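You operate a simulated robot arm through the tools that you are given. There is no shell and no other tool.

Carry out the task below with a simulated two-armed robot. There is one attempt and no reset: what you move stays moved.

Task
End the ohms test: hold, light, multimeter and box off, red plug out.
Fine: pull the red plug from the resistor box last and lay it on the bench.

Only the result counts: the job must be done as asked and must still hold three seconds after the hand-in. Knocking over, shifting, dropping, spilling or breaking anything else fails it.

Robot
Two 7-joint arms with three-finger grippers on one trunk that stands fixed in place. Base frame: the origin is at the foot of the trunk, x ahead of it, y to its left, z up; the work surface is at about z = 0.72. Lengths are in m, angles in rad, forces in N, time in s.
The left shoulder is at [0.03, 0.124, 0.983], the right one opposite. With the tool pointing down near the work surface each hand reaches from about 0.1 to 0.78 m from the base axis, measured 20 degrees to its own side. Payload 2.2 kg a hand.
The TCP of each hand is the grasp point between the finger pads, 0.028 m short of the fingertips. In the tool frame z runs along the fingers and y along their closing line. Largest opening 0.102 m; the body of the gripper starts 0.071 m behind the TCP.
Orientation is that of the tool frame in the base frame, as [roll, pitch, yaw] about the fixed x, y, z axes, in that order (R = Rz(yaw) Ry(pitch) Rx(roll)). With the fingers straight down and closing along the base's y, the tool's x points along the base's -x, its y along +y and its z along -z.

Tools
- The arms move only by the tool jog_arm. It takes "left_commands", "right_commands" or both (then of equal length, played together; a hand with none holds still); each is a list of rows, each a list of 6 numbers: the shift along the base's x, y, z in units of 50 mm (1.0 is 50 mm), then the turn, a rotation vector about the base's x, y, z in units of 6 degrees (1.0 is 6 degrees). In form: [[dx, dy, dz, ax, ay, az], ...]. A call has 1 to 20 rows; each row shifts and turns the commanded pose from where the row before left it. "left_gripper" and "right_gripper" are, for a hand that has rows, the gripper command, from -1 (shut) to 1 (fully open), values between in proportion, set as the call begins (left out, the last holds). A call with a number of a shift or a turn outside -1 to 1 is refused whole. A row lasts 0.2 s, in which the tool goes at most 0.05 m and 0.15 rad; a call with a longer step from one row to the next is refused whole, and so is a gripper value outside its range. Where a pose cannot be reached the arm comes as near as it can. A force on the tool above 40 N (or 10 N above the force at the start of the call, whichever is more), or a blocked arm, ends the call early, and 0.2 s more pass. Each finger halts on what it meets, pressing with about 31 N; the grip force reading is that of the motor and also rises with nothing between the fingers. The clock runs only during rows and for 0.2 s after the last one: add rows that do not move to give the fingers time. It gives the time, the measured TCP pose, the force on the tool (base axes), the opening and the grip force at its end, in the units of the frame above (readings bear some noise), with the torque about the TCP (base axes, N m) and any sound that the robot's microphone picked up.
- Cameras (640 x 400 px; columns grow to the right, rows downward): "scene" is now at [0.043, -0.0042, 1.6929]; the picture's right is [-0.07, -1.00, 0.00], its down [-0.80, 0.05, -0.60] and it looks along [0.60, -0.04, -0.80] (base axes); focal length 355 px, centre (320, 200). "left" rides on the left gripper at [0.072, 0.038, -0.086] in its tool frame; the picture's right is [-0.47, 0.89, 0.00], its down [-0.60, -0.32, -0.73] and it looks along [-0.65, -0.34, 0.68] (tool axes); focal length 256 px, centre (320, 200). "right" rides on the right gripper at [0.069, 0.044, -0.086] in its tool frame; the picture's right is [-0.53, 0.85, 0.00], its down [-0.58, -0.36, -0.73] and it looks along [-0.62, -0.39, 0.68] (tool axes); focal length 256 px, centre (320, 200). There is no depth. A picture from a camera that has moved, and an enlarged one, comes with that camera's place and axes in the base frame and with its lens.
- grab_frame(camera): a new picture of that camera. The clock stands still meanwhile.
- raise_lower(by): slides the trunk up (or, below 0, down) by that many m; the arms and the scene camera ride with it, the base frame stays. It gives what a move gives, with no picture.
- head_to(pan, tilt): turns the head with the scene camera to pan (to the left, within 2.496 rad either way) and tilt (down, from -0.506 to 1.204), counted from straight ahead of the robot. It gives what a move gives.
- enlarge(camera, box): a new picture of the part [left, top, right, bottom] of that camera's present view, enlarged. The clock stands still meanwhile.
- job_done(): hands the job in; it is judged then, once.

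Places have to be worked out from the pictures, the camera data and where the tool is seen. Open the grippers and draw the arms clear of the work before you hand the job in, unless the task says otherwise.

The tools are called by a JSON object that holds its "fn" and its "kwargs". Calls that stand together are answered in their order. jog_arm: Moves the arms, as the interface text tells. Its arguments: {"type":"object","properties":{"left_commands":{"type":"array"},"left_gripper":{"type":"number"},"right_commands":{"type":"array"},"right_gripper":{"type":"number"}},"required":[]} The other tools are called the same way: raise_lower (by) slides the trunk up or down; head_to (pan, tilt) turns the head that bears the scene camera; grab_frame (camera) takes a picture; enlarge (camera, box) takes an enlarged picture of a part of a camera's view; job_done () hands the job in.

At the start:

```text
t: 0.0
left_position: [0.5579, 0.0758, 1.0725]
left_tool_rot: [3.14, 0.001, 3.141]
left_ft_force: [0.0, 0.5, 1.3]
left_torque: [0.0, -0.01, -0.01]
left_opening: 0.1022
left_grip_force: 0.0
right_position: [0.4974, -0.3361, 1.0427]
right_tool_rot: [-3.14, 0.0, -3.14]
right_ft_force: [-1.0, 0.5, 0.4]
right_torque: [0.01, 0.02, -0.01]
right_opening: 0.1019
right_grip_force: 0.0
trunk travel left (down, up): [-0.225, 0.315]
head pan, tilt: [-0.066, 0.929]
```

scene: 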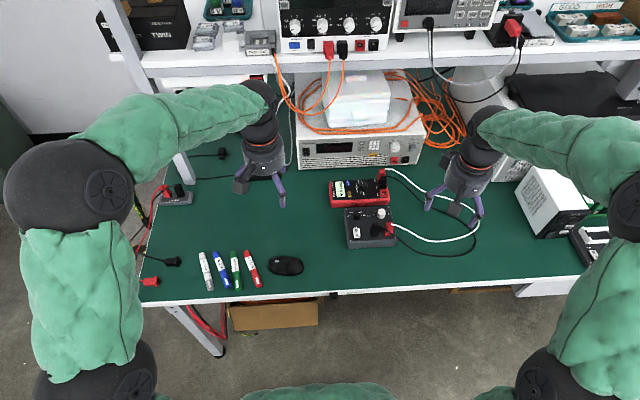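
right: 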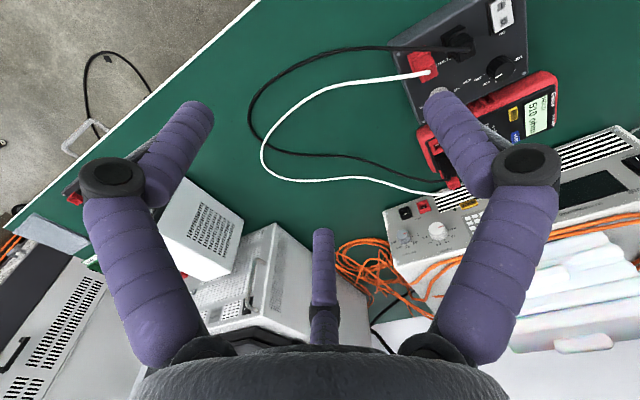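
left: 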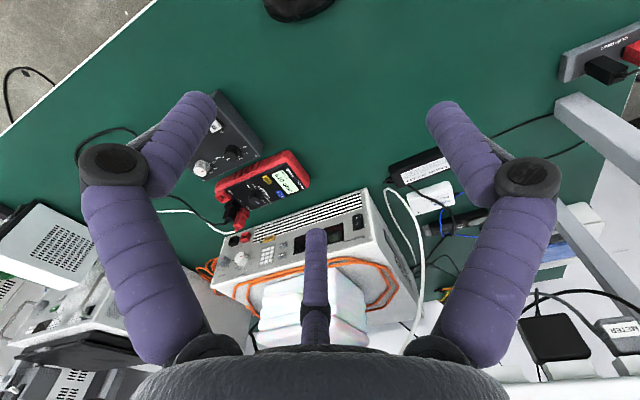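

I start by looking closely at the multimeter and the resistor box from the scene camera and the right wrist camera.

{"fn": "enlarge", "kwargs": {"camera": "scene", "box": [310, 160, 410, 260]}}

{"fn": "enlarge", "kwargs": {"camera": "right", "box": [370, 0, 590, 200]}}

{"fn": "enlarge", "kwargs": {"camera": "left", "box": [160, 80, 330, 240]}}

```text
4.00 times, centred on (360, 210) of scene
camera zoom: at [0.043, -0.0042, 1.6929], right [-0.07, -1.0, 0.0], down [-0.8, 0.05, -0.6], along [0.6, -0.04, -0.8], focal length 1420 px, centre (160, 160)
```

zoom: 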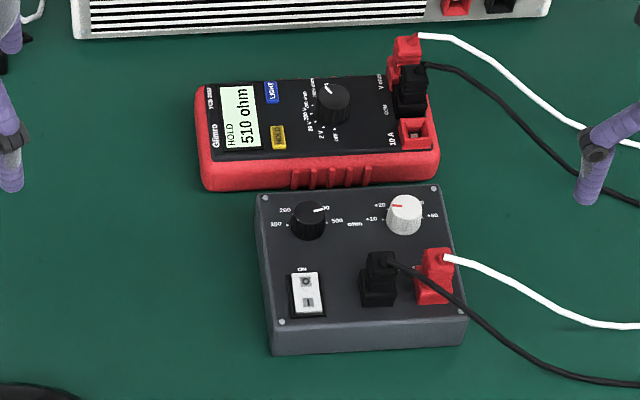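

```text
2.00 times, centred on (480, 100) of right
camera zoom: at [0.4292, -0.2931, 1.1294], right [0.53, 0.85, 0.0], down [0.58, -0.36, 0.73], along [0.62, -0.39, -0.68], focal length 512 px, centre (0, 400)
```

zoom: 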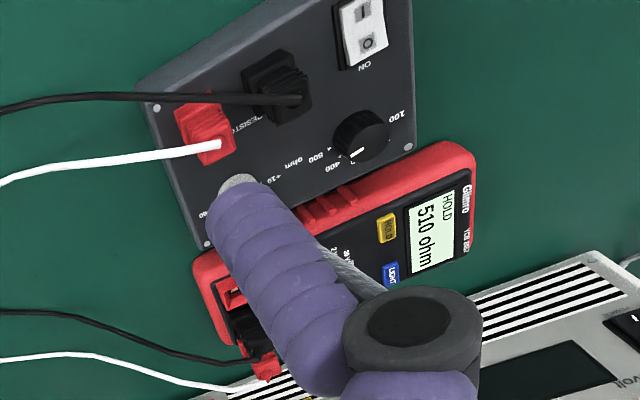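

```text
2.50 times, centred on (245, 160) of left
camera zoom: at [0.4848, 0.114, 1.1588], right [0.47, 0.89, 0.0], down [0.6, -0.32, 0.73], along [0.65, -0.34, -0.68], focal length 640 px, centre (508, 300)
```

zoom: 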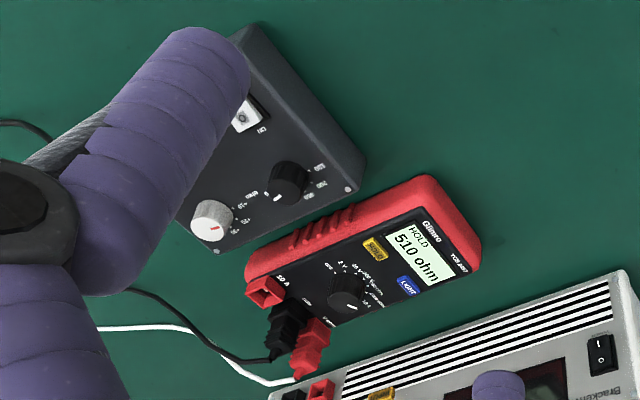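

The meter sits around x≈0.78, y≈-0.19, and the box around x≈0.61, y≈-0.2. I zoom in on the dial, the buttons and the box switch.

{"fn": "enlarge", "kwargs": {"camera": "scene", "box": [345, 175, 385, 200]}}

{"fn": "enlarge", "kwargs": {"camera": "scene", "box": [345, 205, 399, 247]}}

{"fn": "enlarge", "kwargs": {"camera": "left", "box": [240, 150, 320, 200]}}

```text
16.00 times, centred on (365, 188) of scene
camera zoom: at [0.043, -0.0042, 1.6929], right [-0.07, -1.0, 0.0], down [-0.8, 0.05, -0.6], along [0.6, -0.04, -0.8], focal length 5678 px, centre (-400, 400)
```

zoom: 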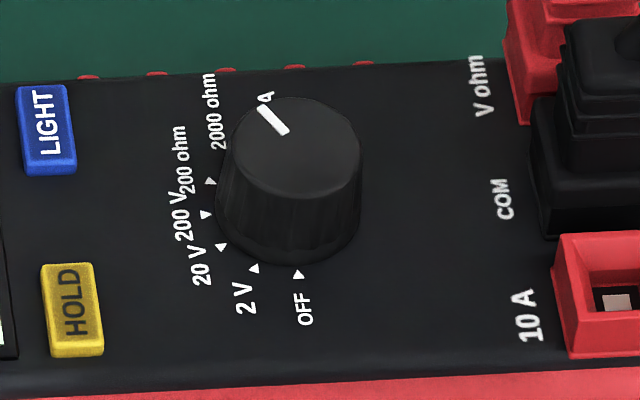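

```text
9.52 times, centred on (372, 226) of scene
camera zoom: at [0.043, -0.0042, 1.6929], right [-0.07, -1.0, 0.0], down [-0.8, 0.05, -0.6], along [0.6, -0.04, -0.8], focal length 3380 px, centre (-175, -48)
```

zoom: 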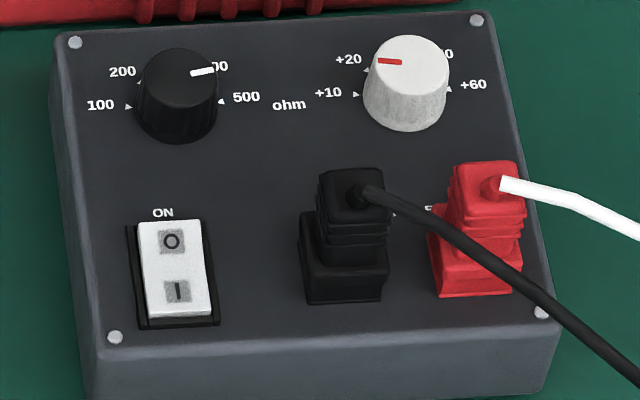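

```text
8.00 times, centred on (280, 175) of left
camera zoom: at [0.4848, 0.114, 1.1588], right [0.47, 0.89, 0.0], down [0.6, -0.32, 0.73], along [0.65, -0.34, -0.68], focal length 2048 px, centre (640, 400)
```

zoom: 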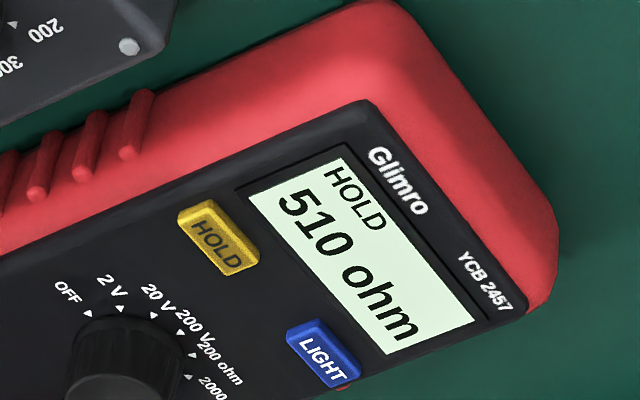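

The dial mark points at 2000 ohm; OFF lies about 150° counter-clockwise (seen from above). The reading is held at 510 ohm. I shut the right gripper and bring it over the meter at a safe height.

{"fn": "jog_arm", "kwargs": {"right_commands": [[0.5, 0.46, -0.2, 0, 0, 0], [0.5, 0.46, -0.2, 0, 0, 0], [0.5, 0.46, -0.2, 0, 0, 0], [0.5, 0.46, -0.2, 0, 0, 0], [0.5, 0.46, -0.2, 0, 0, 0], [0.5, 0.46, -0.2, 0, 0, 0], [0.5, 0.46, -0.2, 0, 0, 0], [0.5, 0.46, -0.2, 0, 0, 0], [0, 0, 0, 0, 0, 0], [0, 0, 0, 0, 0, 0]], "right_gripper": -1}}

{"fn": "grab_frame", "kwargs": {"camera": "right"}}

{"fn": "grab_frame", "kwargs": {"camera": "scene"}}

{"fn": "grab_frame", "kwargs": {"camera": "left"}}

```text
t: 2.2
left_position: [0.5578, 0.0746, 1.0722]
left_tool_rot: [3.141, -0.001, -3.14]
left_ft_force: [0.0, -0.6, -0.7]
left_torque: [-0.01, 0.0, -0.01]
left_opening: 0.1017
left_grip_force: 0.0
right_position: [0.6934, -0.1521, 0.9626]
right_tool_rot: [3.141, -0.001, 3.141]
right_ft_force: [0.2, -0.8, 0.0]
right_torque: [-0.01, 0.03, 0.0]
right_opening: 0.0021
right_grip_force: 32.0
trunk travel left (down, up): [-0.225, 0.315]
head pan, tilt: [-0.066, 0.929]
```

```text
taken
camera right: at [0.6259, -0.1074, 1.0499], right [0.53, 0.85, 0.0], down [0.58, -0.36, 0.73], along [0.62, -0.39, -0.68], focal length 256 px, centre (320, 200)
```

right: 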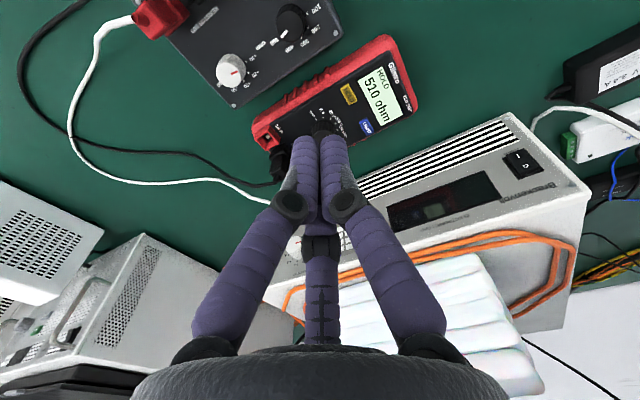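

```text
taken
camera scene: at [0.0436, -0.0038, 1.6928], right [-0.07, -1.0, 0.0], down [-0.8, 0.05, -0.6], along [0.6, -0.04, -0.8], focal length 355 px, centre (320, 200)
```

scene: 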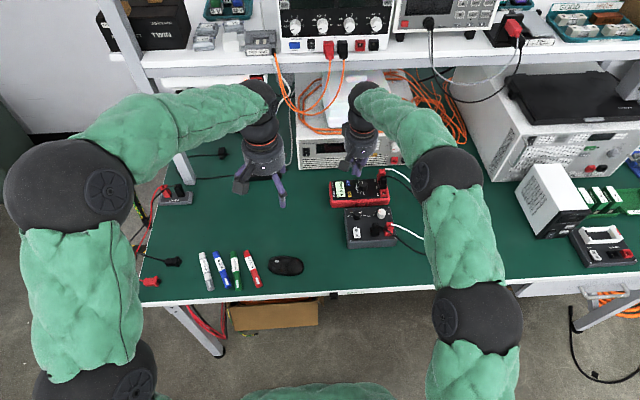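

```text
taken
camera left: at [0.4852, 0.1143, 1.1585], right [0.47, 0.89, 0.0], down [0.6, -0.32, 0.73], along [0.65, -0.34, -0.68], focal length 256 px, centre (320, 200)
```

left: 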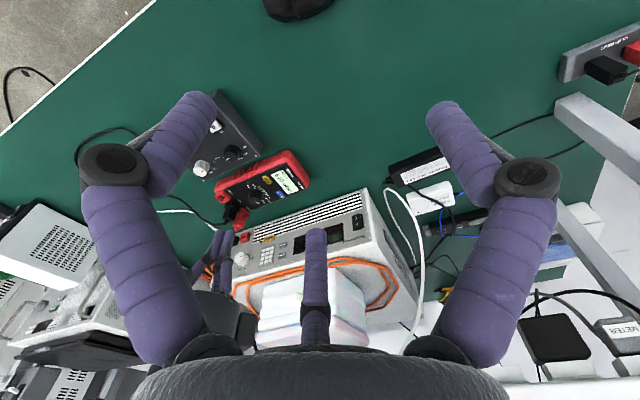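

Both views agree on HOLD near (0.755, -0.150). I take enlarged right-wrist views to refine the heights.

{"fn": "enlarge", "kwargs": {"camera": "right", "box": [250, 30, 430, 142]}}

{"fn": "enlarge", "kwargs": {"camera": "scene", "box": [330, 170, 394, 210]}}

```text
3.56 times, centred on (340, 86) of right
camera zoom: at [0.6259, -0.1074, 1.0499], right [0.53, 0.85, 0.0], down [0.58, -0.36, 0.73], along [0.62, -0.39, -0.68], focal length 910 px, centre (249, 605)
```

zoom: 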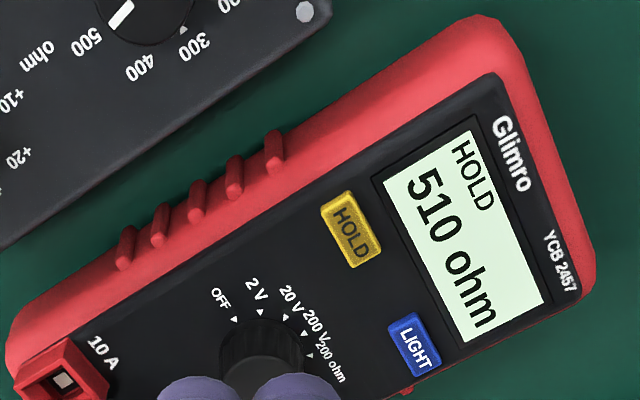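

```text
10.00 times, centred on (362, 190) of scene
camera zoom: at [0.0436, -0.0038, 1.6928], right [-0.07, -1.0, 0.0], down [-0.8, 0.05, -0.6], along [0.6, -0.04, -0.8], focal length 3549 px, centre (-100, 300)
```

zoom: 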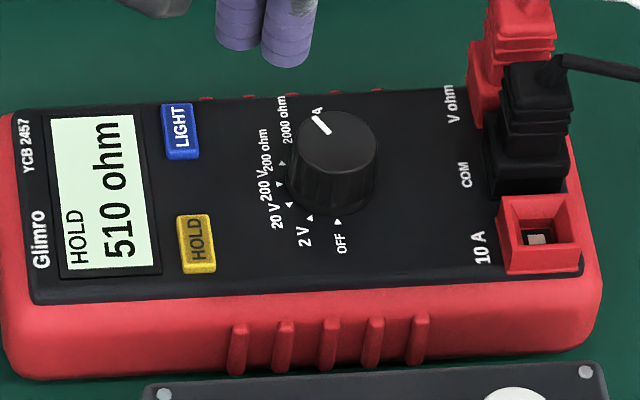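

HOLD's top comes out at about (0.752, -0.149, 0.766), LIGHT at (0.801, -0.149, 0.766), and the knob centre at (0.779, -0.198). I move above HOLD to test the reach.

{"fn": "jog_arm", "kwargs": {"right_commands": [[0.3, 0.01, -0.5, 0, 0, 0], [0.3, 0.01, -0.5, 0, 0, 0], [0.3, 0.01, -0.5, 0, 0, 0], [0.26, 0.02, -0.5, 0, 0, 0], [0, 0, -0.5, 0, 0, 0], [0, 0, 0, 0, 0, 0]]}}

{"fn": "grab_frame", "kwargs": {"camera": "right"}}

{"fn": "enlarge", "kwargs": {"camera": "scene", "box": [320, 150, 400, 200]}}

```text
t: 3.6
left_position: [0.5584, 0.0747, 1.0718]
left_tool_rot: [3.142, -0.001, -3.142]
left_ft_force: [-0.4, 0.2, -0.2]
left_torque: [0.02, 0.02, 0.01]
left_opening: 0.1018
left_grip_force: 0.1
right_position: [0.7512, -0.1495, 0.8381]
right_tool_rot: [3.141, -0.002, 3.141]
right_ft_force: [0.2, 0.9, -0.1]
right_torque: [0.02, -0.01, 0.03]
right_opening: 0.0019
right_grip_force: 31.0
trunk travel left (down, up): [-0.225, 0.315]
head pan, tilt: [-0.066, 0.929]
```

```text
taken
camera right: at [0.6834, -0.1058, 0.9251], right [0.53, 0.85, 0.0], down [0.58, -0.36, 0.73], along [0.62, -0.39, -0.68], focal length 256 px, centre (320, 200)
```

right: 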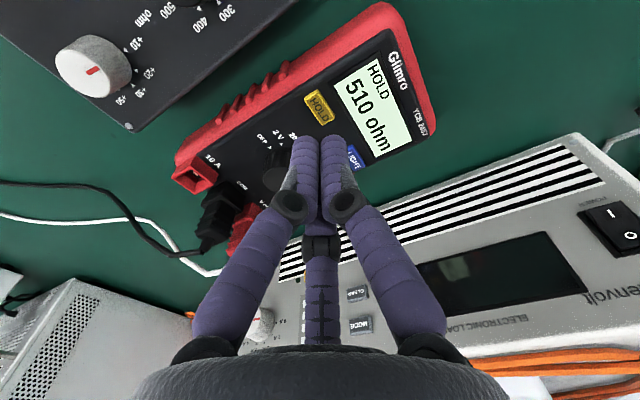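

```text
8.00 times, centred on (360, 175) of scene
camera zoom: at [0.0431, -0.0039, 1.6929], right [-0.07, -1.0, 0.0], down [-0.8, 0.05, -0.6], along [0.6, -0.04, -0.8], focal length 2839 px, centre (0, 400)
```

zoom: 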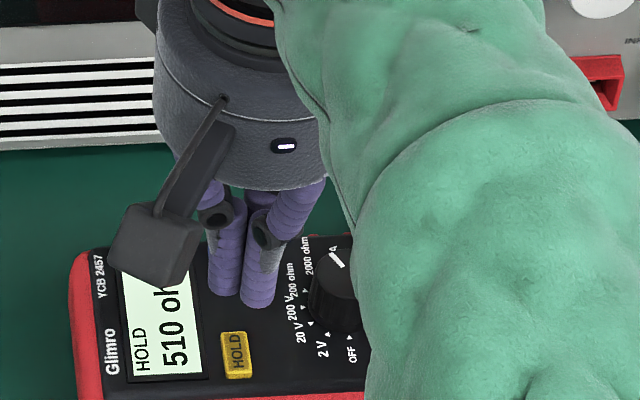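

Reach is fine and the fingertips hover over HOLD. I descend to just above it, then go in small steps.

{"fn": "jog_arm", "kwargs": {"right_commands": [[0.02, 0, -0.4, 0, 0, 0], [0, 0, -0.36, 0, 0, 0], [0, 0, -0.02, 0, 0, 0], [0, 0, 0, 0, 0, 0]]}}

{"fn": "enlarge", "kwargs": {"camera": "right", "box": [240, 60, 400, 160]}}

```text
t: 4.6
left_position: [0.5557, 0.0755, 1.0717]
left_tool_rot: [3.141, 0.001, 3.141]
left_ft_force: [-0.3, 0.1, 0.2]
left_torque: [0.01, 0.03, 0.0]
left_opening: 0.102
left_grip_force: 0.1
right_position: [0.7437, -0.1485, 0.8009]
right_tool_rot: [-3.141, 0.002, 3.141]
right_ft_force: [-0.1, -0.5, 0.9]
right_torque: [0.0, 0.0, 0.04]
right_opening: 0.0023
right_grip_force: 31.0
right hand out of reach, approached as far as the arm can: row 1
trunk travel left (down, up): [-0.225, 0.315]
head pan, tilt: [-0.066, 0.929]
```

```text
4.00 times, centred on (320, 110) of right
camera zoom: at [0.6747, -0.1048, 0.8875], right [0.53, 0.84, 0.0], down [0.58, -0.36, 0.73], along [0.62, -0.39, -0.68], focal length 1024 px, centre (320, 560)
```

zoom: 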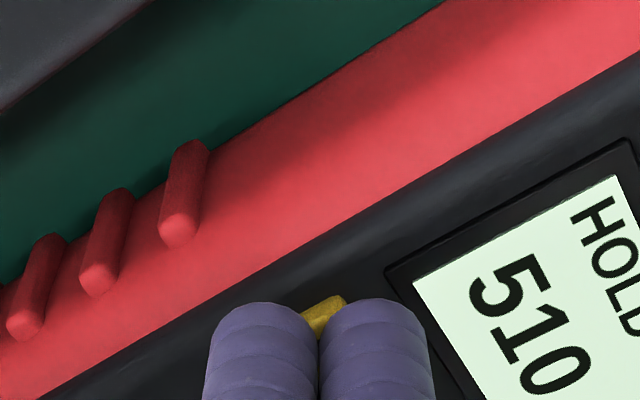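

At this height the reach runs out at x≈0.744, so I need a lower trunk and/or a forward-tilted tool. I raise the hand first, then lower the trunk a little to gain reach.

{"fn": "jog_arm", "kwargs": {"right_commands": [[0, 0, 0.6, 0, 0, 0], [-0.1, 0, 0.8, 0, 0, 0], [-0.1, 0, 0.8, 0, 0, 0], [0, 0, 0.8, 0, 0, 0], [0, 0, 0, 0, 0, 0]]}}

{"fn": "raise_lower", "kwargs": {"by": -0.12}}

{"fn": "grab_frame", "kwargs": {"camera": "scene"}}

```text
t: 5.8
left_position: [0.5581, 0.0754, 1.0718]
left_tool_rot: [3.141, 0.002, 3.141]
left_ft_force: [0.5, -0.5, 0.3]
left_torque: [0.01, -0.04, 0.06]
left_opening: 0.1021
left_grip_force: 0.1
right_position: [0.7342, -0.1502, 0.9512]
right_tool_rot: [3.141, 0.001, -3.141]
right_ft_force: [0.3, -0.2, -0.7]
right_torque: [0.02, -0.05, 0.06]
right_opening: 0.0022
right_grip_force: 31.1
trunk travel left (down, up): [-0.225, 0.315]
head pan, tilt: [-0.066, 0.929]
```

```text
t: 7.3
left_position: [0.557, 0.0757, 0.9533]
left_tool_rot: [3.14, -0.002, -3.139]
left_ft_force: [0.3, 0.0, -0.3]
left_torque: [0.04, 0.0, -0.04]
left_opening: 0.1019
left_grip_force: 0.3
right_position: [0.7336, -0.1514, 0.8313]
right_tool_rot: [-3.141, 0.001, -3.141]
right_ft_force: [0.6, -0.3, -0.2]
right_torque: [0.01, 0.04, -0.01]
right_opening: 0.002
right_grip_force: 30.4
trunk travel left (down, up): [-0.105, 0.435]
head pan, tilt: [-0.066, 0.929]
```

```text
taken
camera scene: at [0.0428, -0.0041, 1.573], right [-0.07, -1.0, 0.0], down [-0.8, 0.05, -0.6], along [0.6, -0.04, -0.8], focal length 355 px, centre (320, 200)
```

scene: 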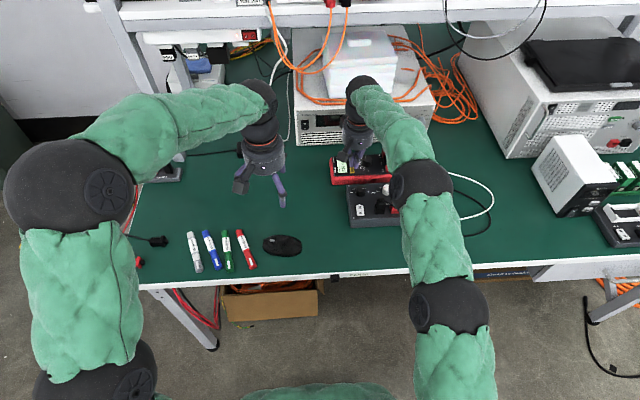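

Now I test how far forward the upright tool can go at this height with the trunk lowered.

{"fn": "jog_arm", "kwargs": {"right_commands": [[0.35, 0, 0, 0, 0, 0], [0.35, 0, 0, 0, 0, 0], [0.3, 0, 0, 0, 0, 0], [0.2, 0, 0, 0, 0, 0], [0.2, 0, 0, 0, 0, 0], [0, 0, 0, 0, 0, 0]]}}

```text
t: 8.7
left_position: [0.5574, 0.0752, 0.9523]
left_tool_rot: [3.142, 0.0, 3.141]
left_ft_force: [0.9, 0.4, 0.0]
left_torque: [0.0, 0.01, 0.01]
left_opening: 0.1018
left_grip_force: 0.1
right_position: [0.7518, -0.1511, 0.8314]
right_tool_rot: [-3.141, 0.0, 3.141]
right_ft_force: [0.1, -0.7, 0.1]
right_torque: [0.0, 0.01, -0.02]
right_opening: 0.0022
right_grip_force: 31.0
right hand out of reach, approached as far as the arm can: row 2, 3, 4, 5
trunk travel left (down, up): [-0.105, 0.435]
head pan, tilt: [-0.066, 0.929]
```

Upright reach ends at x≈0.752 regardless of trunk height. I tilt the tool forward (fingertips ahead) by 12° and see how much reach that gains.

{"fn": "jog_arm", "kwargs": {"right_commands": [[0, 0, 0.1, 0, -1, 0], [0, 0, 0.1, 0, -1, 0], [0, 0, 0, 0, 0, 0], [0.2, 0, 0, 0, 0, 0], [0.2, 0, 0, 0, 0, 0], [0.2, 0, 0, 0, 0, 0], [0, 0, 0, 0, 0, 0]]}}

```text
t: 10.3
left_position: [0.5577, 0.075, 0.9521]
left_tool_rot: [-3.141, -0.001, 3.141]
left_ft_force: [-0.1, 0.0, -0.4]
left_torque: [-0.01, 0.01, 0.01]
left_opening: 0.1019
left_grip_force: 0.1
right_position: [0.7816, -0.1512, 0.8404]
right_tool_rot: [-3.141, 0.209, 3.141]
right_ft_force: [-0.1, 0.5, -1.0]
right_torque: [0.0, -0.02, 0.0]
right_opening: 0.002
right_grip_force: 30.7
trunk travel left (down, up): [-0.105, 0.435]
head pan, tilt: [-0.066, 0.929]
```

A 12° tilt gives the reach. With this tilt the contact edge is right below the TCP at about 29 mm, so I go back over HOLD (x=0.752) and come down to just above it.

{"fn": "jog_arm", "kwargs": {"right_commands": [[-0.3, 0.02, 0, 0, 0, 0], [-0.3, 0.02, 0, 0, 0, 0], [0, 0, -0.3, 0, 0, 0], [0, 0, -0.3, 0, 0, 0], [0, 0, -0.16, 0, 0, 0], [0, 0, 0, 0, 0, 0]]}}

{"fn": "enlarge", "kwargs": {"camera": "right", "box": [240, 60, 400, 160]}}

{"fn": "enlarge", "kwargs": {"camera": "scene", "box": [330, 130, 394, 170]}}

```text
t: 11.7
left_position: [0.5579, 0.076, 0.9518]
left_tool_rot: [-3.141, 0.001, 3.14]
left_ft_force: [-0.2, 0.2, -0.6]
left_torque: [-0.03, 0.02, -0.03]
left_opening: 0.1019
left_grip_force: 0.1
right_position: [0.7517, -0.1486, 0.8057]
right_tool_rot: [-3.141, 0.208, -3.139]
right_ft_force: [-0.2, 0.3, 1.1]
right_torque: [-0.02, -0.02, 0.01]
right_opening: 0.002
right_grip_force: 31.2
trunk travel left (down, up): [-0.105, 0.435]
head pan, tilt: [-0.066, 0.929]
```

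```text
4.00 times, centred on (320, 110) of right
camera zoom: at [0.6677, -0.1046, 0.8758], right [0.52, 0.85, 0.11], down [0.41, -0.36, 0.84], along [0.75, -0.39, -0.54], focal length 1024 px, centre (320, 560)
```

zoom: 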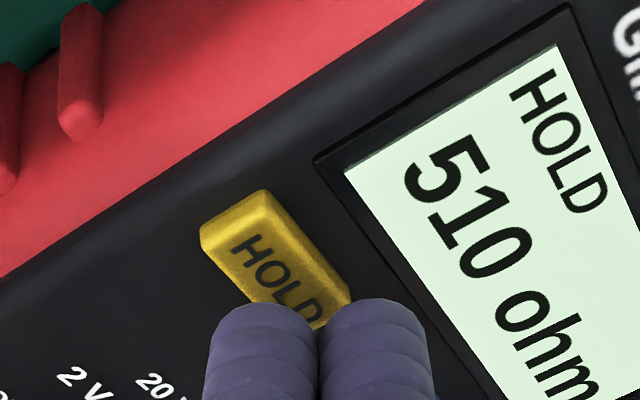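

```text
10.00 times, centred on (362, 150) of scene
camera zoom: at [0.043, -0.0041, 1.5729], right [-0.07, -1.0, 0.0], down [-0.8, 0.05, -0.6], along [0.6, -0.04, -0.8], focal length 3549 px, centre (-100, 700)
```

zoom: 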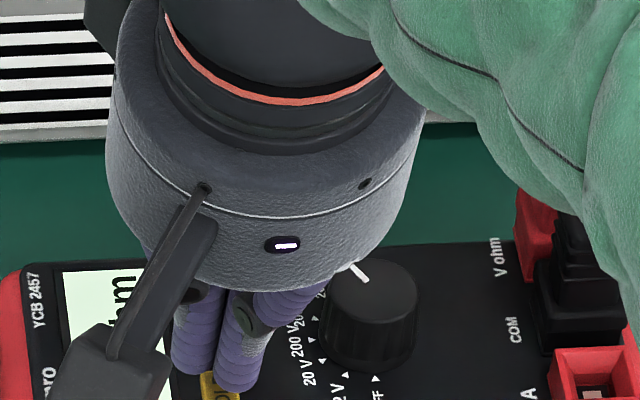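

The fingertips are aligned over HOLD (predicted and seen positions agree). I press down in small steps.

{"fn": "jog_arm", "kwargs": {"right_commands": [[0, 0, -0.16, 0, 0, 0], [0, 0, -0.04, 0, 0, 0], [0, 0, -0.03, 0, 0, 0]]}}

{"fn": "enlarge", "kwargs": {"camera": "right", "box": [240, 60, 400, 160]}}

```text
t: 12.5
left_position: [0.5567, 0.0756, 0.9518]
left_tool_rot: [-3.141, -0.001, -3.142]
left_ft_force: [-0.3, 0.6, -0.4]
left_torque: [0.03, 0.0, 0.03]
left_opening: 0.102
left_grip_force: 0.1
right_position: [0.7527, -0.1481, 0.7955]
right_tool_rot: [3.139, 0.211, 3.141]
right_ft_force: [-1.1, -0.4, 4.7]
right_torque: [-0.01, 0.08, -0.01]
right_opening: 0.0019
right_grip_force: 31.3
trunk travel left (down, up): [-0.105, 0.435]
head pan, tilt: [-0.066, 0.929]
heard: click
```

```text
4.00 times, centred on (320, 110) of right
camera zoom: at [0.6682, -0.1046, 0.8651], right [0.52, 0.84, 0.11], down [0.41, -0.36, 0.84], along [0.75, -0.39, -0.54], focal length 1024 px, centre (320, 560)
```

zoom: 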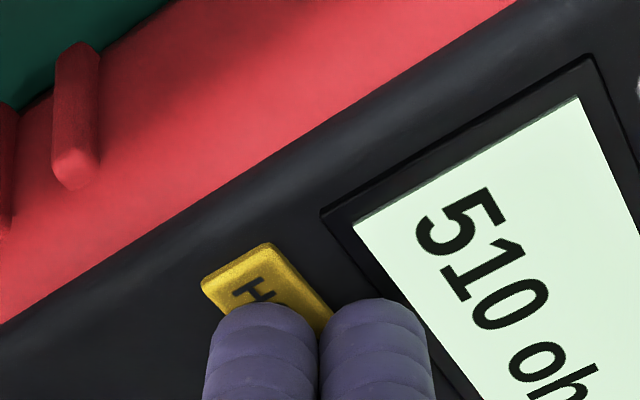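

A click was heard and HOLD vanished from the display. I lift, tilt 6° more, and move over LIGHT (x≈0.801).

{"fn": "jog_arm", "kwargs": {"right_commands": [[0, 0, 0.2, 0, 0, 0], [0, 0, 0.2, 0, 0, 0], [0.3, 0, 0, 0, -1, 0], [0.3, 0, 0, 0, 0, 0], [0.33, 0, 0, 0, 0, 0], [0, 0, -0.15, 0, 0, 0], [0, 0, 0, 0, 0, 0]]}}

{"fn": "grab_frame", "kwargs": {"camera": "right"}}

{"fn": "enlarge", "kwargs": {"camera": "right", "box": [240, 60, 400, 160]}}

{"fn": "enlarge", "kwargs": {"camera": "scene", "box": [330, 130, 394, 170]}}

```text
t: 14.1
left_position: [0.5572, 0.075, 0.9529]
left_tool_rot: [-3.14, 0.0, -3.141]
left_ft_force: [-0.1, 0.4, 0.4]
left_torque: [0.01, 0.02, -0.03]
left_opening: 0.102
left_grip_force: 0.1
right_position: [0.7991, -0.1476, 0.8053]
right_tool_rot: [-3.141, 0.313, -3.141]
right_ft_force: [0.1, 0.1, -0.2]
right_torque: [-0.01, 0.0, 0.0]
right_opening: 0.0022
right_grip_force: 30.8
trunk travel left (down, up): [-0.105, 0.435]
head pan, tilt: [-0.066, 0.929]
```

```text
taken
camera right: at [0.7084, -0.1036, 0.866], right [0.51, 0.85, 0.17], down [0.32, -0.36, 0.87], along [0.8, -0.39, -0.46], focal length 256 px, centre (320, 200)
```

right: 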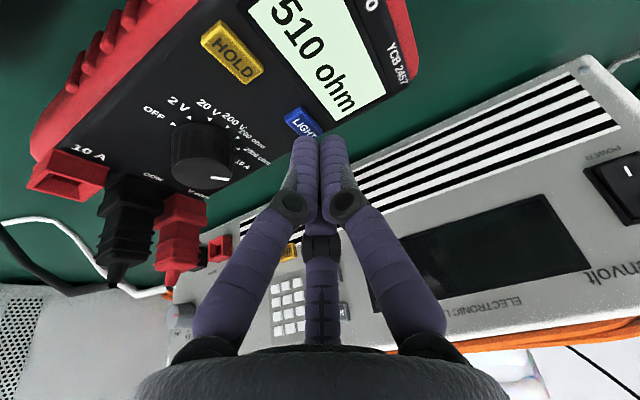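

```text
4.00 times, centred on (320, 110) of right
camera zoom: at [0.7084, -0.1036, 0.866], right [0.51, 0.85, 0.17], down [0.32, -0.36, 0.87], along [0.8, -0.39, -0.46], focal length 1024 px, centre (320, 560)
```

zoom: 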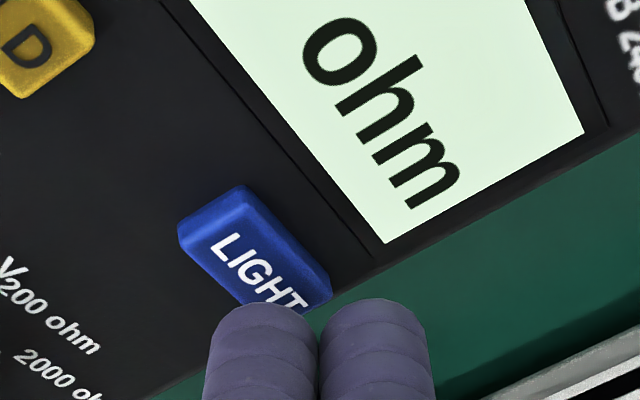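

```text
10.00 times, centred on (362, 150) of scene
camera zoom: at [0.0431, -0.0041, 1.5729], right [-0.07, -1.0, 0.0], down [-0.8, 0.05, -0.6], along [0.6, -0.04, -0.8], focal length 3549 px, centre (-100, 700)
```

zoom: 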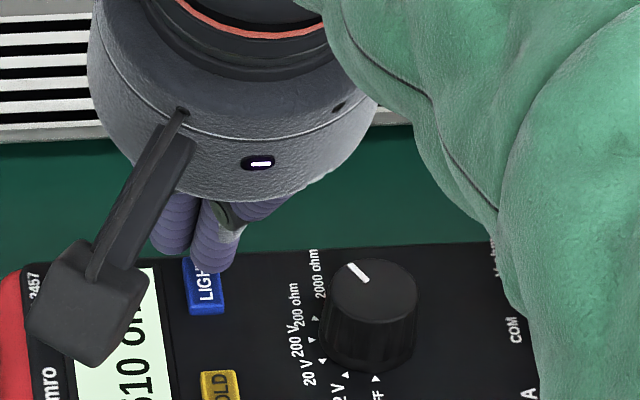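

LIGHT's centre works out at (0.800, -0.149), right under the contact edge. I press the same way.

{"fn": "jog_arm", "kwargs": {"right_commands": [[-0.02, 0, -0.15, 0, 0, 0], [0, 0, -0.04, 0, 0, 0], [0, 0, -0.03, 0, 0, 0]]}}

{"fn": "grab_frame", "kwargs": {"camera": "right"}}

```text
t: 14.9
left_position: [0.5581, 0.0756, 0.9522]
left_tool_rot: [3.141, 0.0, -3.141]
left_ft_force: [-0.9, -0.1, 0.4]
left_torque: [0.01, 0.0, 0.0]
left_opening: 0.1017
left_grip_force: 0.2
right_position: [0.798, -0.1474, 0.7957]
right_tool_rot: [-3.141, 0.315, -3.141]
right_ft_force: [0.5, 0.4, 3.6]
right_torque: [-0.01, 0.04, -0.02]
right_opening: 0.0022
right_grip_force: 31.1
trunk travel left (down, up): [-0.105, 0.435]
head pan, tilt: [-0.066, 0.929]
heard: click
```

```text
taken
camera right: at [0.7071, -0.1035, 0.8566], right [0.51, 0.84, 0.17], down [0.32, -0.36, 0.87], along [0.8, -0.39, -0.46], focal length 256 px, centre (320, 200)
```

right: 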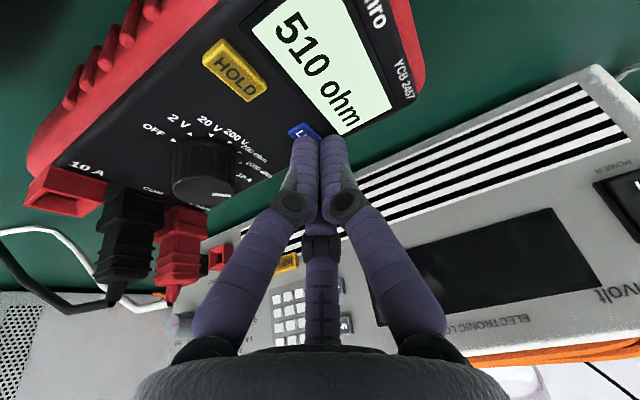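

A click was heard, but the screen still looks lit. I lift and look again.

{"fn": "jog_arm", "kwargs": {"right_commands": [[0, 0, 0.2, 0, 0, 0], [0, 0, 0.3, 0, 0, 0], [0, 0, 0, 0, 0, 0]]}}

{"fn": "grab_frame", "kwargs": {"camera": "right"}}

{"fn": "enlarge", "kwargs": {"camera": "left", "box": [180, 120, 340, 220]}}

```text
t: 15.7
left_position: [0.5578, 0.0746, 0.9514]
left_tool_rot: [3.141, 0.001, -3.138]
left_ft_force: [-0.1, 0.5, -0.9]
left_torque: [-0.03, -0.01, -0.01]
left_opening: 0.1023
left_grip_force: 0.1
right_position: [0.799, -0.1462, 0.8205]
right_tool_rot: [-3.141, 0.311, -3.141]
right_ft_force: [0.7, 0.2, -0.2]
right_torque: [0.01, 0.0, 0.01]
right_opening: 0.0021
right_grip_force: 30.7
trunk travel left (down, up): [-0.105, 0.435]
head pan, tilt: [-0.066, 0.929]
```

```text
taken
camera right: at [0.7073, -0.1033, 0.8814], right [0.51, 0.85, 0.16], down [0.32, -0.36, 0.87], along [0.8, -0.39, -0.46], focal length 256 px, centre (320, 200)
```

right: 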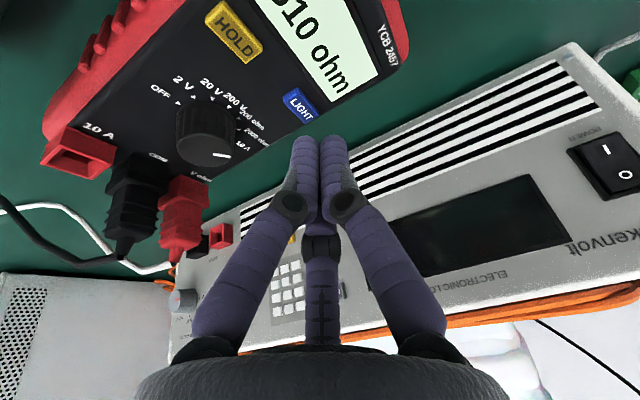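

```text
4.00 times, centred on (260, 170) of left
camera zoom: at [0.4849, 0.114, 1.0387], right [0.47, 0.89, 0.0], down [0.6, -0.32, 0.73], along [0.65, -0.34, -0.68], focal length 1024 px, centre (560, 320)
```

zoom: 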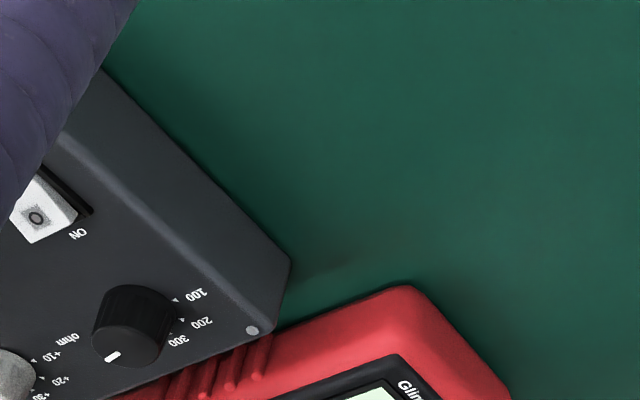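

I compare the display colour now from the scene camera and the right wrist.

{"fn": "enlarge", "kwargs": {"camera": "scene", "box": [320, 140, 400, 190]}}

{"fn": "enlarge", "kwargs": {"camera": "right", "box": [220, 0, 420, 125]}}

```text
8.00 times, centred on (360, 165) of scene
camera zoom: at [0.0431, -0.0041, 1.5728], right [-0.07, -1.0, 0.0], down [-0.8, 0.05, -0.6], along [0.6, -0.04, -0.8], focal length 2839 px, centre (0, 480)
```

zoom: 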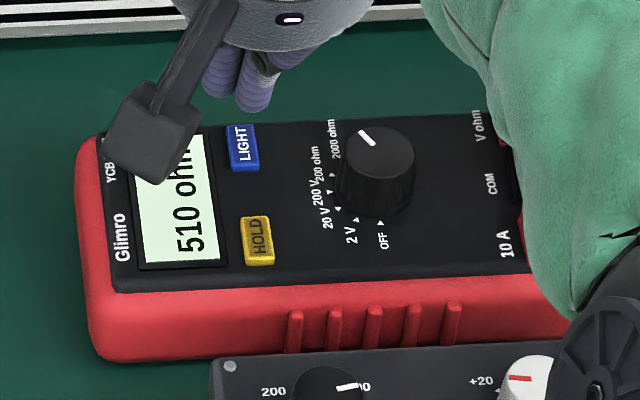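

```text
3.20 times, centred on (320, 62) of right
camera zoom: at [0.7073, -0.1033, 0.8814], right [0.51, 0.85, 0.16], down [0.32, -0.36, 0.87], along [0.8, -0.39, -0.46], focal length 819 px, centre (320, 640)
```

zoom: 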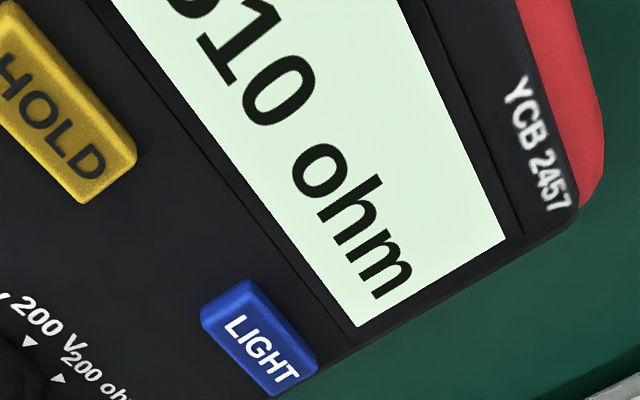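

The backlight is still on after that short click; some meters need the LIGHT key held. I press it again and keep it down about 2.5 s while watching.

{"fn": "jog_arm", "kwargs": {"right_commands": [[-0.02, -0.03, -0.3, 0, 0, 0], [0, 0, -0.15, 0, 0, 0], [0, 0, -0.05, 0, 0, 0], [0, 0, -0.03, 0, 0, 0], [0, 0, 0, 0, 0, 0], [0, 0, 0, 0, 0, 0], [0, 0, 0, 0, 0, 0], [0, 0, 0, 0, 0, 0], [0, 0, 0, 0, 0, 0], [0, 0, 0, 0, 0, 0], [0, 0, 0, 0, 0, 0], [0, 0, 0, 0, 0, 0], [0, 0, 0, 0, 0, 0], [0, 0, 0, 0, 0, 0], [0, 0, 0, 0, 0, 0]]}}

{"fn": "grab_frame", "kwargs": {"camera": "right"}}

```text
t: 18.9
left_position: [0.5574, 0.0756, 0.9522]
left_tool_rot: [-3.141, 0.002, 3.141]
left_ft_force: [0.0, -0.9, -0.4]
left_torque: [0.01, -0.01, -0.05]
left_opening: 0.1024
left_grip_force: 0.1
right_position: [0.797, -0.1483, 0.7946]
right_tool_rot: [-3.141, 0.317, -3.141]
right_ft_force: [2.9, -1.5, 10.9]
right_torque: [-0.09, -0.02, 0.05]
right_opening: 0.0021
right_grip_force: 30.4
trunk travel left (down, up): [-0.105, 0.435]
head pan, tilt: [-0.066, 0.929]
heard: click
```

```text
taken
camera right: at [0.7055, -0.1052, 0.8554], right [0.51, 0.85, 0.17], down [0.32, -0.36, 0.87], along [0.8, -0.39, -0.46], focal length 256 px, centre (320, 200)
```

right: 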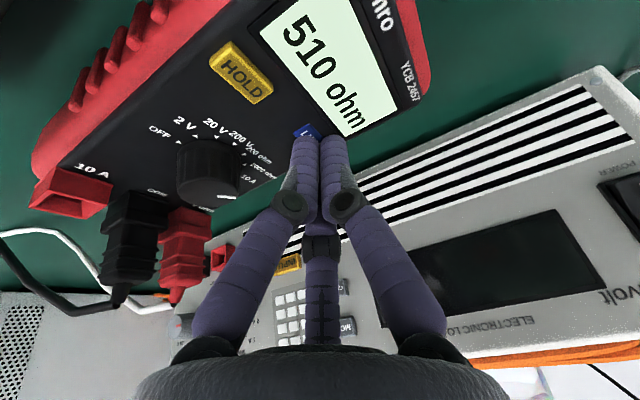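

I lift and check whether releasing it changed anything.

{"fn": "jog_arm", "kwargs": {"right_commands": [[0, 0, 0.2, 0, 0, 0], [0, 0, 0.3, 0, 0, 0], [0, 0, 0, 0, 0, 0]]}}

{"fn": "enlarge", "kwargs": {"camera": "scene", "box": [320, 140, 400, 190]}}

{"fn": "enlarge", "kwargs": {"camera": "right", "box": [220, 0, 420, 125]}}

```text
t: 19.7
left_position: [0.5573, 0.0741, 0.9526]
left_tool_rot: [-3.141, -0.002, -3.142]
left_ft_force: [0.7, -0.2, 0.8]
left_torque: [-0.02, 0.0, 0.0]
left_opening: 0.102
left_grip_force: 0.0
right_position: [0.7973, -0.149, 0.8166]
right_tool_rot: [-3.141, 0.311, 3.141]
right_ft_force: [0.7, 0.4, 0.4]
right_torque: [-0.01, -0.02, 0.0]
right_opening: 0.002
right_grip_force: 31.5
trunk travel left (down, up): [-0.105, 0.435]
head pan, tilt: [-0.066, 0.929]
```

```text
8.00 times, centred on (360, 165) of scene
camera zoom: at [0.0431, -0.004, 1.5728], right [-0.07, -1.0, 0.0], down [-0.8, 0.05, -0.6], along [0.6, -0.04, -0.8], focal length 2839 px, centre (0, 480)
```

zoom: 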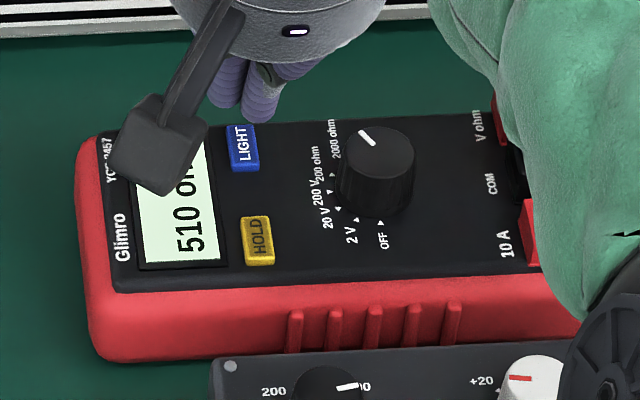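

```text
3.20 times, centred on (320, 62) of right
camera zoom: at [0.7053, -0.1053, 0.8779], right [0.51, 0.85, 0.16], down [0.32, -0.36, 0.87], along [0.8, -0.39, -0.46], focal length 819 px, centre (320, 640)
```

zoom: 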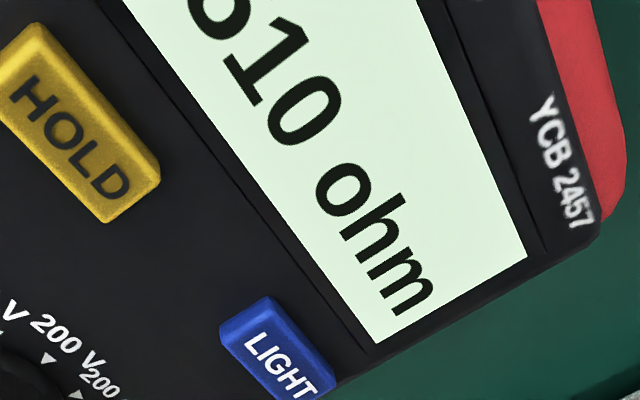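

The meter has not moved but the light still looks on. I wait a few seconds with the hand still to see if the light changes with a delay.

{"fn": "jog_arm", "kwargs": {"right_commands": [[0, 0, 0, 0, 0, 0], [0, 0, 0, 0, 0, 0], [0, 0, 0, 0, 0, 0], [0, 0, 0, 0, 0, 0], [0, 0, 0, 0, 0, 0], [0, 0, 0, 0, 0, 0], [0, 0, 0, 0, 0, 0], [0, 0, 0, 0, 0, 0], [0, 0, 0, 0, 0, 0], [0, 0, 0, 0, 0, 0], [0, 0, 0, 0, 0, 0], [0, 0, 0, 0, 0, 0], [0, 0, 0, 0, 0, 0], [0, 0, 0, 0, 0, 0], [0, 0, 0, 0, 0, 0]]}}

{"fn": "enlarge", "kwargs": {"camera": "right", "box": [220, 0, 420, 125]}}

```text
t: 22.9
left_position: [0.5568, 0.0752, 0.9508]
left_tool_rot: [-3.141, -0.001, 3.141]
left_ft_force: [-0.1, 0.5, -0.3]
left_torque: [0.04, 0.0, 0.0]
left_opening: 0.1022
left_grip_force: 0.0
right_position: [0.7968, -0.1505, 0.8168]
right_tool_rot: [-3.141, 0.313, -3.141]
right_ft_force: [-0.3, 0.4, -0.7]
right_torque: [0.02, -0.02, -0.01]
right_opening: 0.0023
right_grip_force: 31.5
trunk travel left (down, up): [-0.105, 0.435]
head pan, tilt: [-0.066, 0.929]
```

```text
3.20 times, centred on (320, 62) of right
camera zoom: at [0.7056, -0.1057, 0.8786], right [0.51, 0.85, 0.17], down [0.32, -0.36, 0.87], along [0.8, -0.39, -0.46], focal length 819 px, centre (320, 640)
```

zoom: 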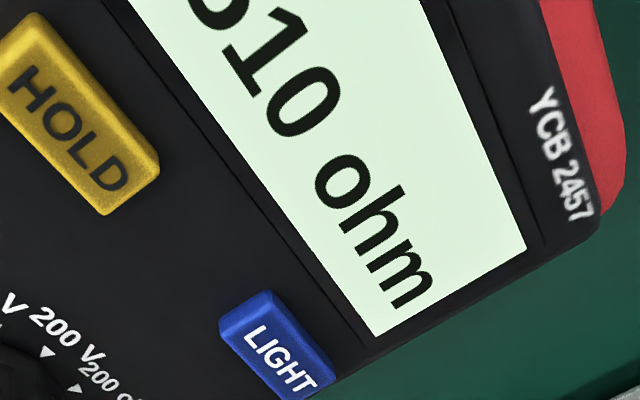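

No change. I'll press LIGHT once more and hold it noticeably longer, checking the display while it is down.

{"fn": "jog_arm", "kwargs": {"right_commands": [[0.03, 0.03, -0.25, 0, 0, 0], [0, 0, -0.13, 0, 0, 0], [0, 0, -0.04, 0, 0, 0], [0, 0, -0.03, 0, 0, 0], [0, 0, 0, 0, 0, 0]]}}

{"fn": "enlarge", "kwargs": {"camera": "right", "box": [220, 0, 420, 125]}}

```text
t: 24.1
left_position: [0.556, 0.0753, 0.9518]
left_tool_rot: [-3.142, -0.001, 3.141]
left_ft_force: [-0.4, -0.4, -0.2]
left_torque: [-0.02, 0.02, 0.0]
left_opening: 0.1019
left_grip_force: 0.1
right_position: [0.7983, -0.146, 0.7962]
right_tool_rot: [-3.14, 0.316, 3.14]
right_ft_force: [2.1, -0.7, 3.7]
right_torque: [-0.05, 0.01, -0.03]
right_opening: 0.0021
right_grip_force: 30.9
trunk travel left (down, up): [-0.105, 0.435]
head pan, tilt: [-0.066, 0.929]
heard: click
```

```text
3.20 times, centred on (320, 62) of right
camera zoom: at [0.7068, -0.1029, 0.8568], right [0.51, 0.84, 0.17], down [0.32, -0.36, 0.87], along [0.8, -0.39, -0.46], focal length 819 px, centre (320, 640)
```

zoom: 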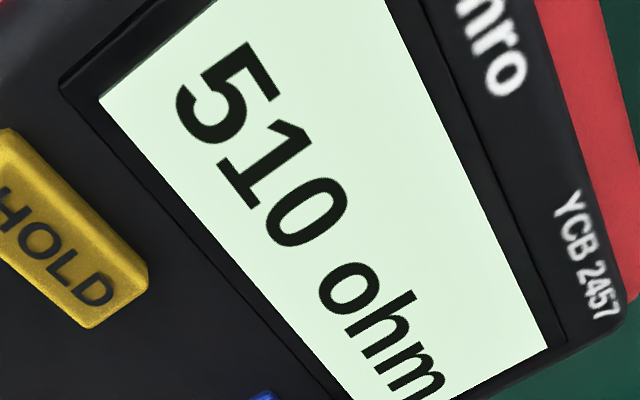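

Still lit after a brief press. I keep it held for 4 more seconds.

{"fn": "jog_arm", "kwargs": {"right_commands": [[0, 0, -0.02, 0, 0, 0], [0, 0, 0, 0, 0, 0], [0, 0, 0, 0, 0, 0], [0, 0, 0, 0, 0, 0], [0, 0, 0, 0, 0, 0], [0, 0, 0, 0, 0, 0], [0, 0, 0, 0, 0, 0], [0, 0, 0, 0, 0, 0], [0, 0, 0, 0, 0, 0], [0, 0, 0, 0, 0, 0], [0, 0, 0, 0, 0, 0], [0, 0, 0, 0, 0, 0], [0, 0, 0, 0, 0, 0], [0, 0, 0, 0, 0, 0], [0, 0, 0, 0, 0, 0], [0, 0, 0, 0, 0, 0], [0, 0, 0, 0, 0, 0], [0, 0, 0, 0, 0, 0], [0, 0, 0, 0, 0, 0], [0, 0, 0, 0, 0, 0]]}}

{"fn": "enlarge", "kwargs": {"camera": "right", "box": [220, 0, 420, 125]}}

```text
t: 28.3
left_position: [0.5574, 0.0757, 0.954]
left_tool_rot: [3.141, -0.001, -3.141]
left_ft_force: [-0.2, 0.4, 0.2]
left_torque: [-0.01, -0.03, -0.04]
left_opening: 0.1021
left_grip_force: 0.0
right_position: [0.7966, -0.1446, 0.7937]
right_tool_rot: [-3.141, 0.314, -3.141]
right_ft_force: [0.5, -0.2, 6.9]
right_torque: [-0.03, 0.01, 0.0]
right_opening: 0.002
right_grip_force: 31.2
trunk travel left (down, up): [-0.105, 0.435]
head pan, tilt: [-0.066, 0.929]
```

```text
3.20 times, centred on (320, 62) of right
camera zoom: at [0.706, -0.1023, 0.8558], right [0.51, 0.85, 0.17], down [0.32, -0.36, 0.87], along [0.8, -0.39, -0.46], focal length 819 px, centre (320, 640)
```

zoom: 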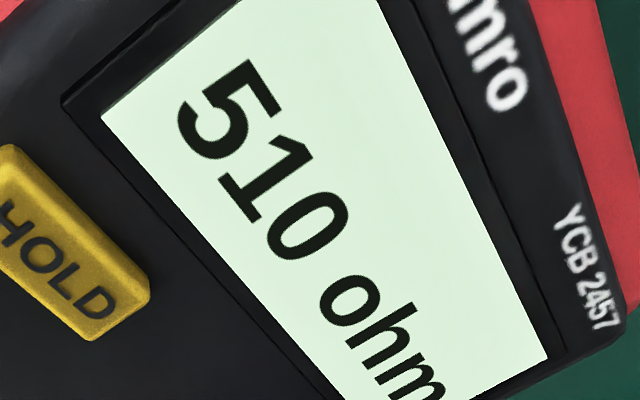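

No visible change from holding. I lift off and take a clear reference view of the display from the still left camera and the scene camera, to compare before and after a press.

{"fn": "jog_arm", "kwargs": {"right_commands": [[0, 0, 0.2, 0, 0, 0], [0, 0, 0.2, 0, 0, 0], [0, 0, 0, 0, 0, 0]]}}

{"fn": "enlarge", "kwargs": {"camera": "left", "box": [240, 200, 320, 250]}}

{"fn": "enlarge", "kwargs": {"camera": "right", "box": [220, 0, 420, 125]}}

```text
t: 29.1
left_position: [0.557, 0.0764, 0.952]
left_tool_rot: [3.14, -0.001, 3.141]
left_ft_force: [-0.8, 0.0, -0.1]
left_torque: [0.01, -0.05, -0.05]
left_opening: 0.1022
left_grip_force: 0.1
right_position: [0.7986, -0.1461, 0.8149]
right_tool_rot: [-3.14, 0.313, -3.14]
right_ft_force: [0.1, 0.6, -0.1]
right_torque: [-0.01, -0.02, 0.0]
right_opening: 0.0022
right_grip_force: 31.1
trunk travel left (down, up): [-0.105, 0.435]
head pan, tilt: [-0.066, 0.929]
```

```text
8.00 times, centred on (280, 225) of left
camera zoom: at [0.4848, 0.114, 1.0387], right [0.47, 0.89, 0.0], down [0.6, -0.32, 0.73], along [0.65, -0.34, -0.68], focal length 2048 px, centre (640, 0)
```

zoom: 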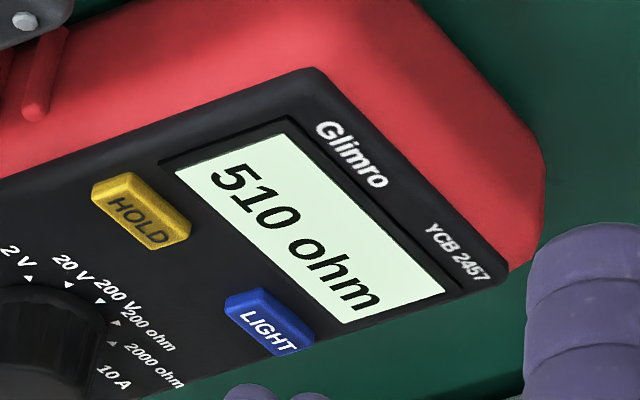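

```text
3.20 times, centred on (320, 62) of right
camera zoom: at [0.7075, -0.1029, 0.8758], right [0.51, 0.85, 0.16], down [0.32, -0.36, 0.87], along [0.8, -0.39, -0.46], focal length 819 px, centre (320, 640)
```

zoom: 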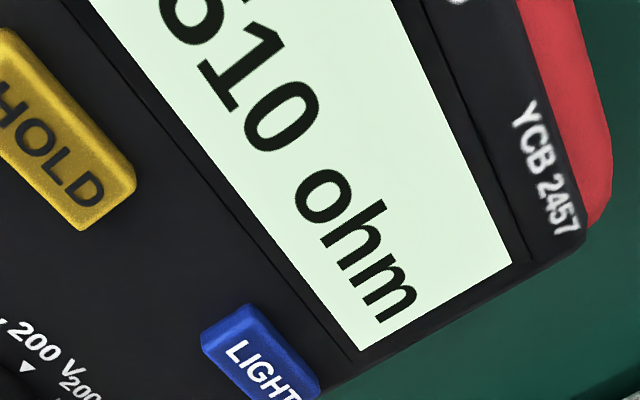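

Still lit. Before pressing again I wait longer (8 s) to rule out a timed backlight.

{"fn": "jog_arm", "kwargs": {"right_commands": [[0, 0, 0.1, 0, 0, 0], [0, 0, 0, 0, 0, 0], [0, 0, 0, 0, 0, 0], [0, 0, 0, 0, 0, 0], [0, 0, 0, 0, 0, 0], [0, 0, 0, 0, 0, 0], [0, 0, 0, 0, 0, 0], [0, 0, 0, 0, 0, 0], [0, 0, 0, 0, 0, 0], [0, 0, 0, 0, 0, 0], [0, 0, 0, 0, 0, 0], [0, 0, 0, 0, 0, 0], [0, 0, 0, 0, 0, 0], [0, 0, 0, 0, 0, 0], [0, 0, 0, 0, 0, 0], [0, 0, 0, 0, 0, 0], [0, 0, 0, 0, 0, 0], [0, 0, 0, 0, 0, 0], [0, 0, 0, 0, 0, 0], [0, 0, 0, 0, 0, 0]]}}

{"fn": "enlarge", "kwargs": {"camera": "left", "box": [240, 200, 320, 250]}}

{"fn": "grab_frame", "kwargs": {"camera": "scene"}}

```text
t: 33.3
left_position: [0.557, 0.0746, 0.9522]
left_tool_rot: [-3.142, -0.001, 3.14]
left_ft_force: [-0.2, 0.7, 0.6]
left_torque: [0.0, 0.04, -0.01]
left_opening: 0.1019
left_grip_force: 0.0
right_position: [0.7995, -0.1481, 0.8195]
right_tool_rot: [3.14, 0.313, -3.14]
right_ft_force: [0.5, 0.2, -0.3]
right_torque: [-0.02, 0.0, -0.01]
right_opening: 0.0023
right_grip_force: 31.2
trunk travel left (down, up): [-0.105, 0.435]
head pan, tilt: [-0.066, 0.929]
```

```text
8.00 times, centred on (280, 225) of left
camera zoom: at [0.4849, 0.114, 1.0387], right [0.47, 0.89, 0.0], down [0.6, -0.32, 0.73], along [0.65, -0.34, -0.68], focal length 2048 px, centre (640, 0)
```

zoom: 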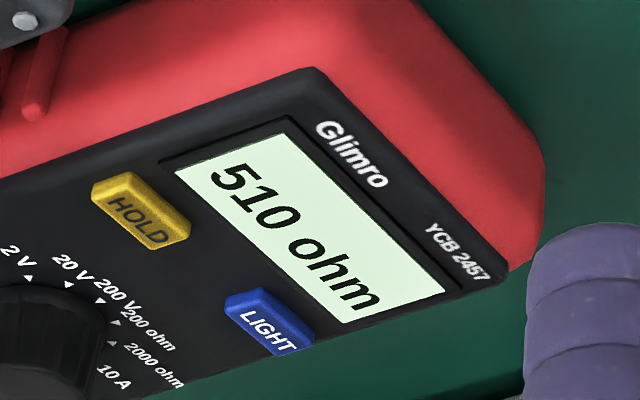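

```text
taken
camera scene: at [0.0431, -0.0041, 1.5729], right [-0.07, -1.0, 0.0], down [-0.8, 0.05, -0.6], along [0.6, -0.04, -0.8], focal length 355 px, centre (320, 200)
```

scene: 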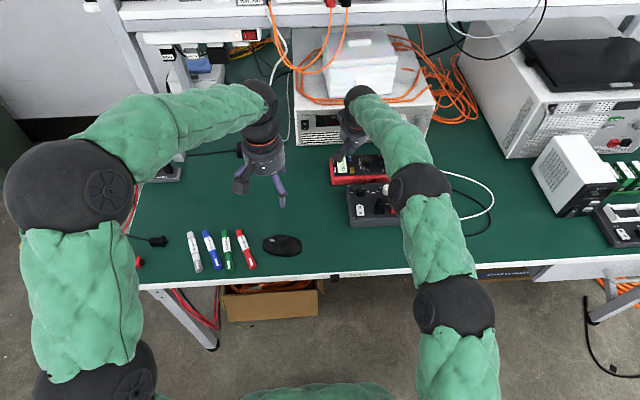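

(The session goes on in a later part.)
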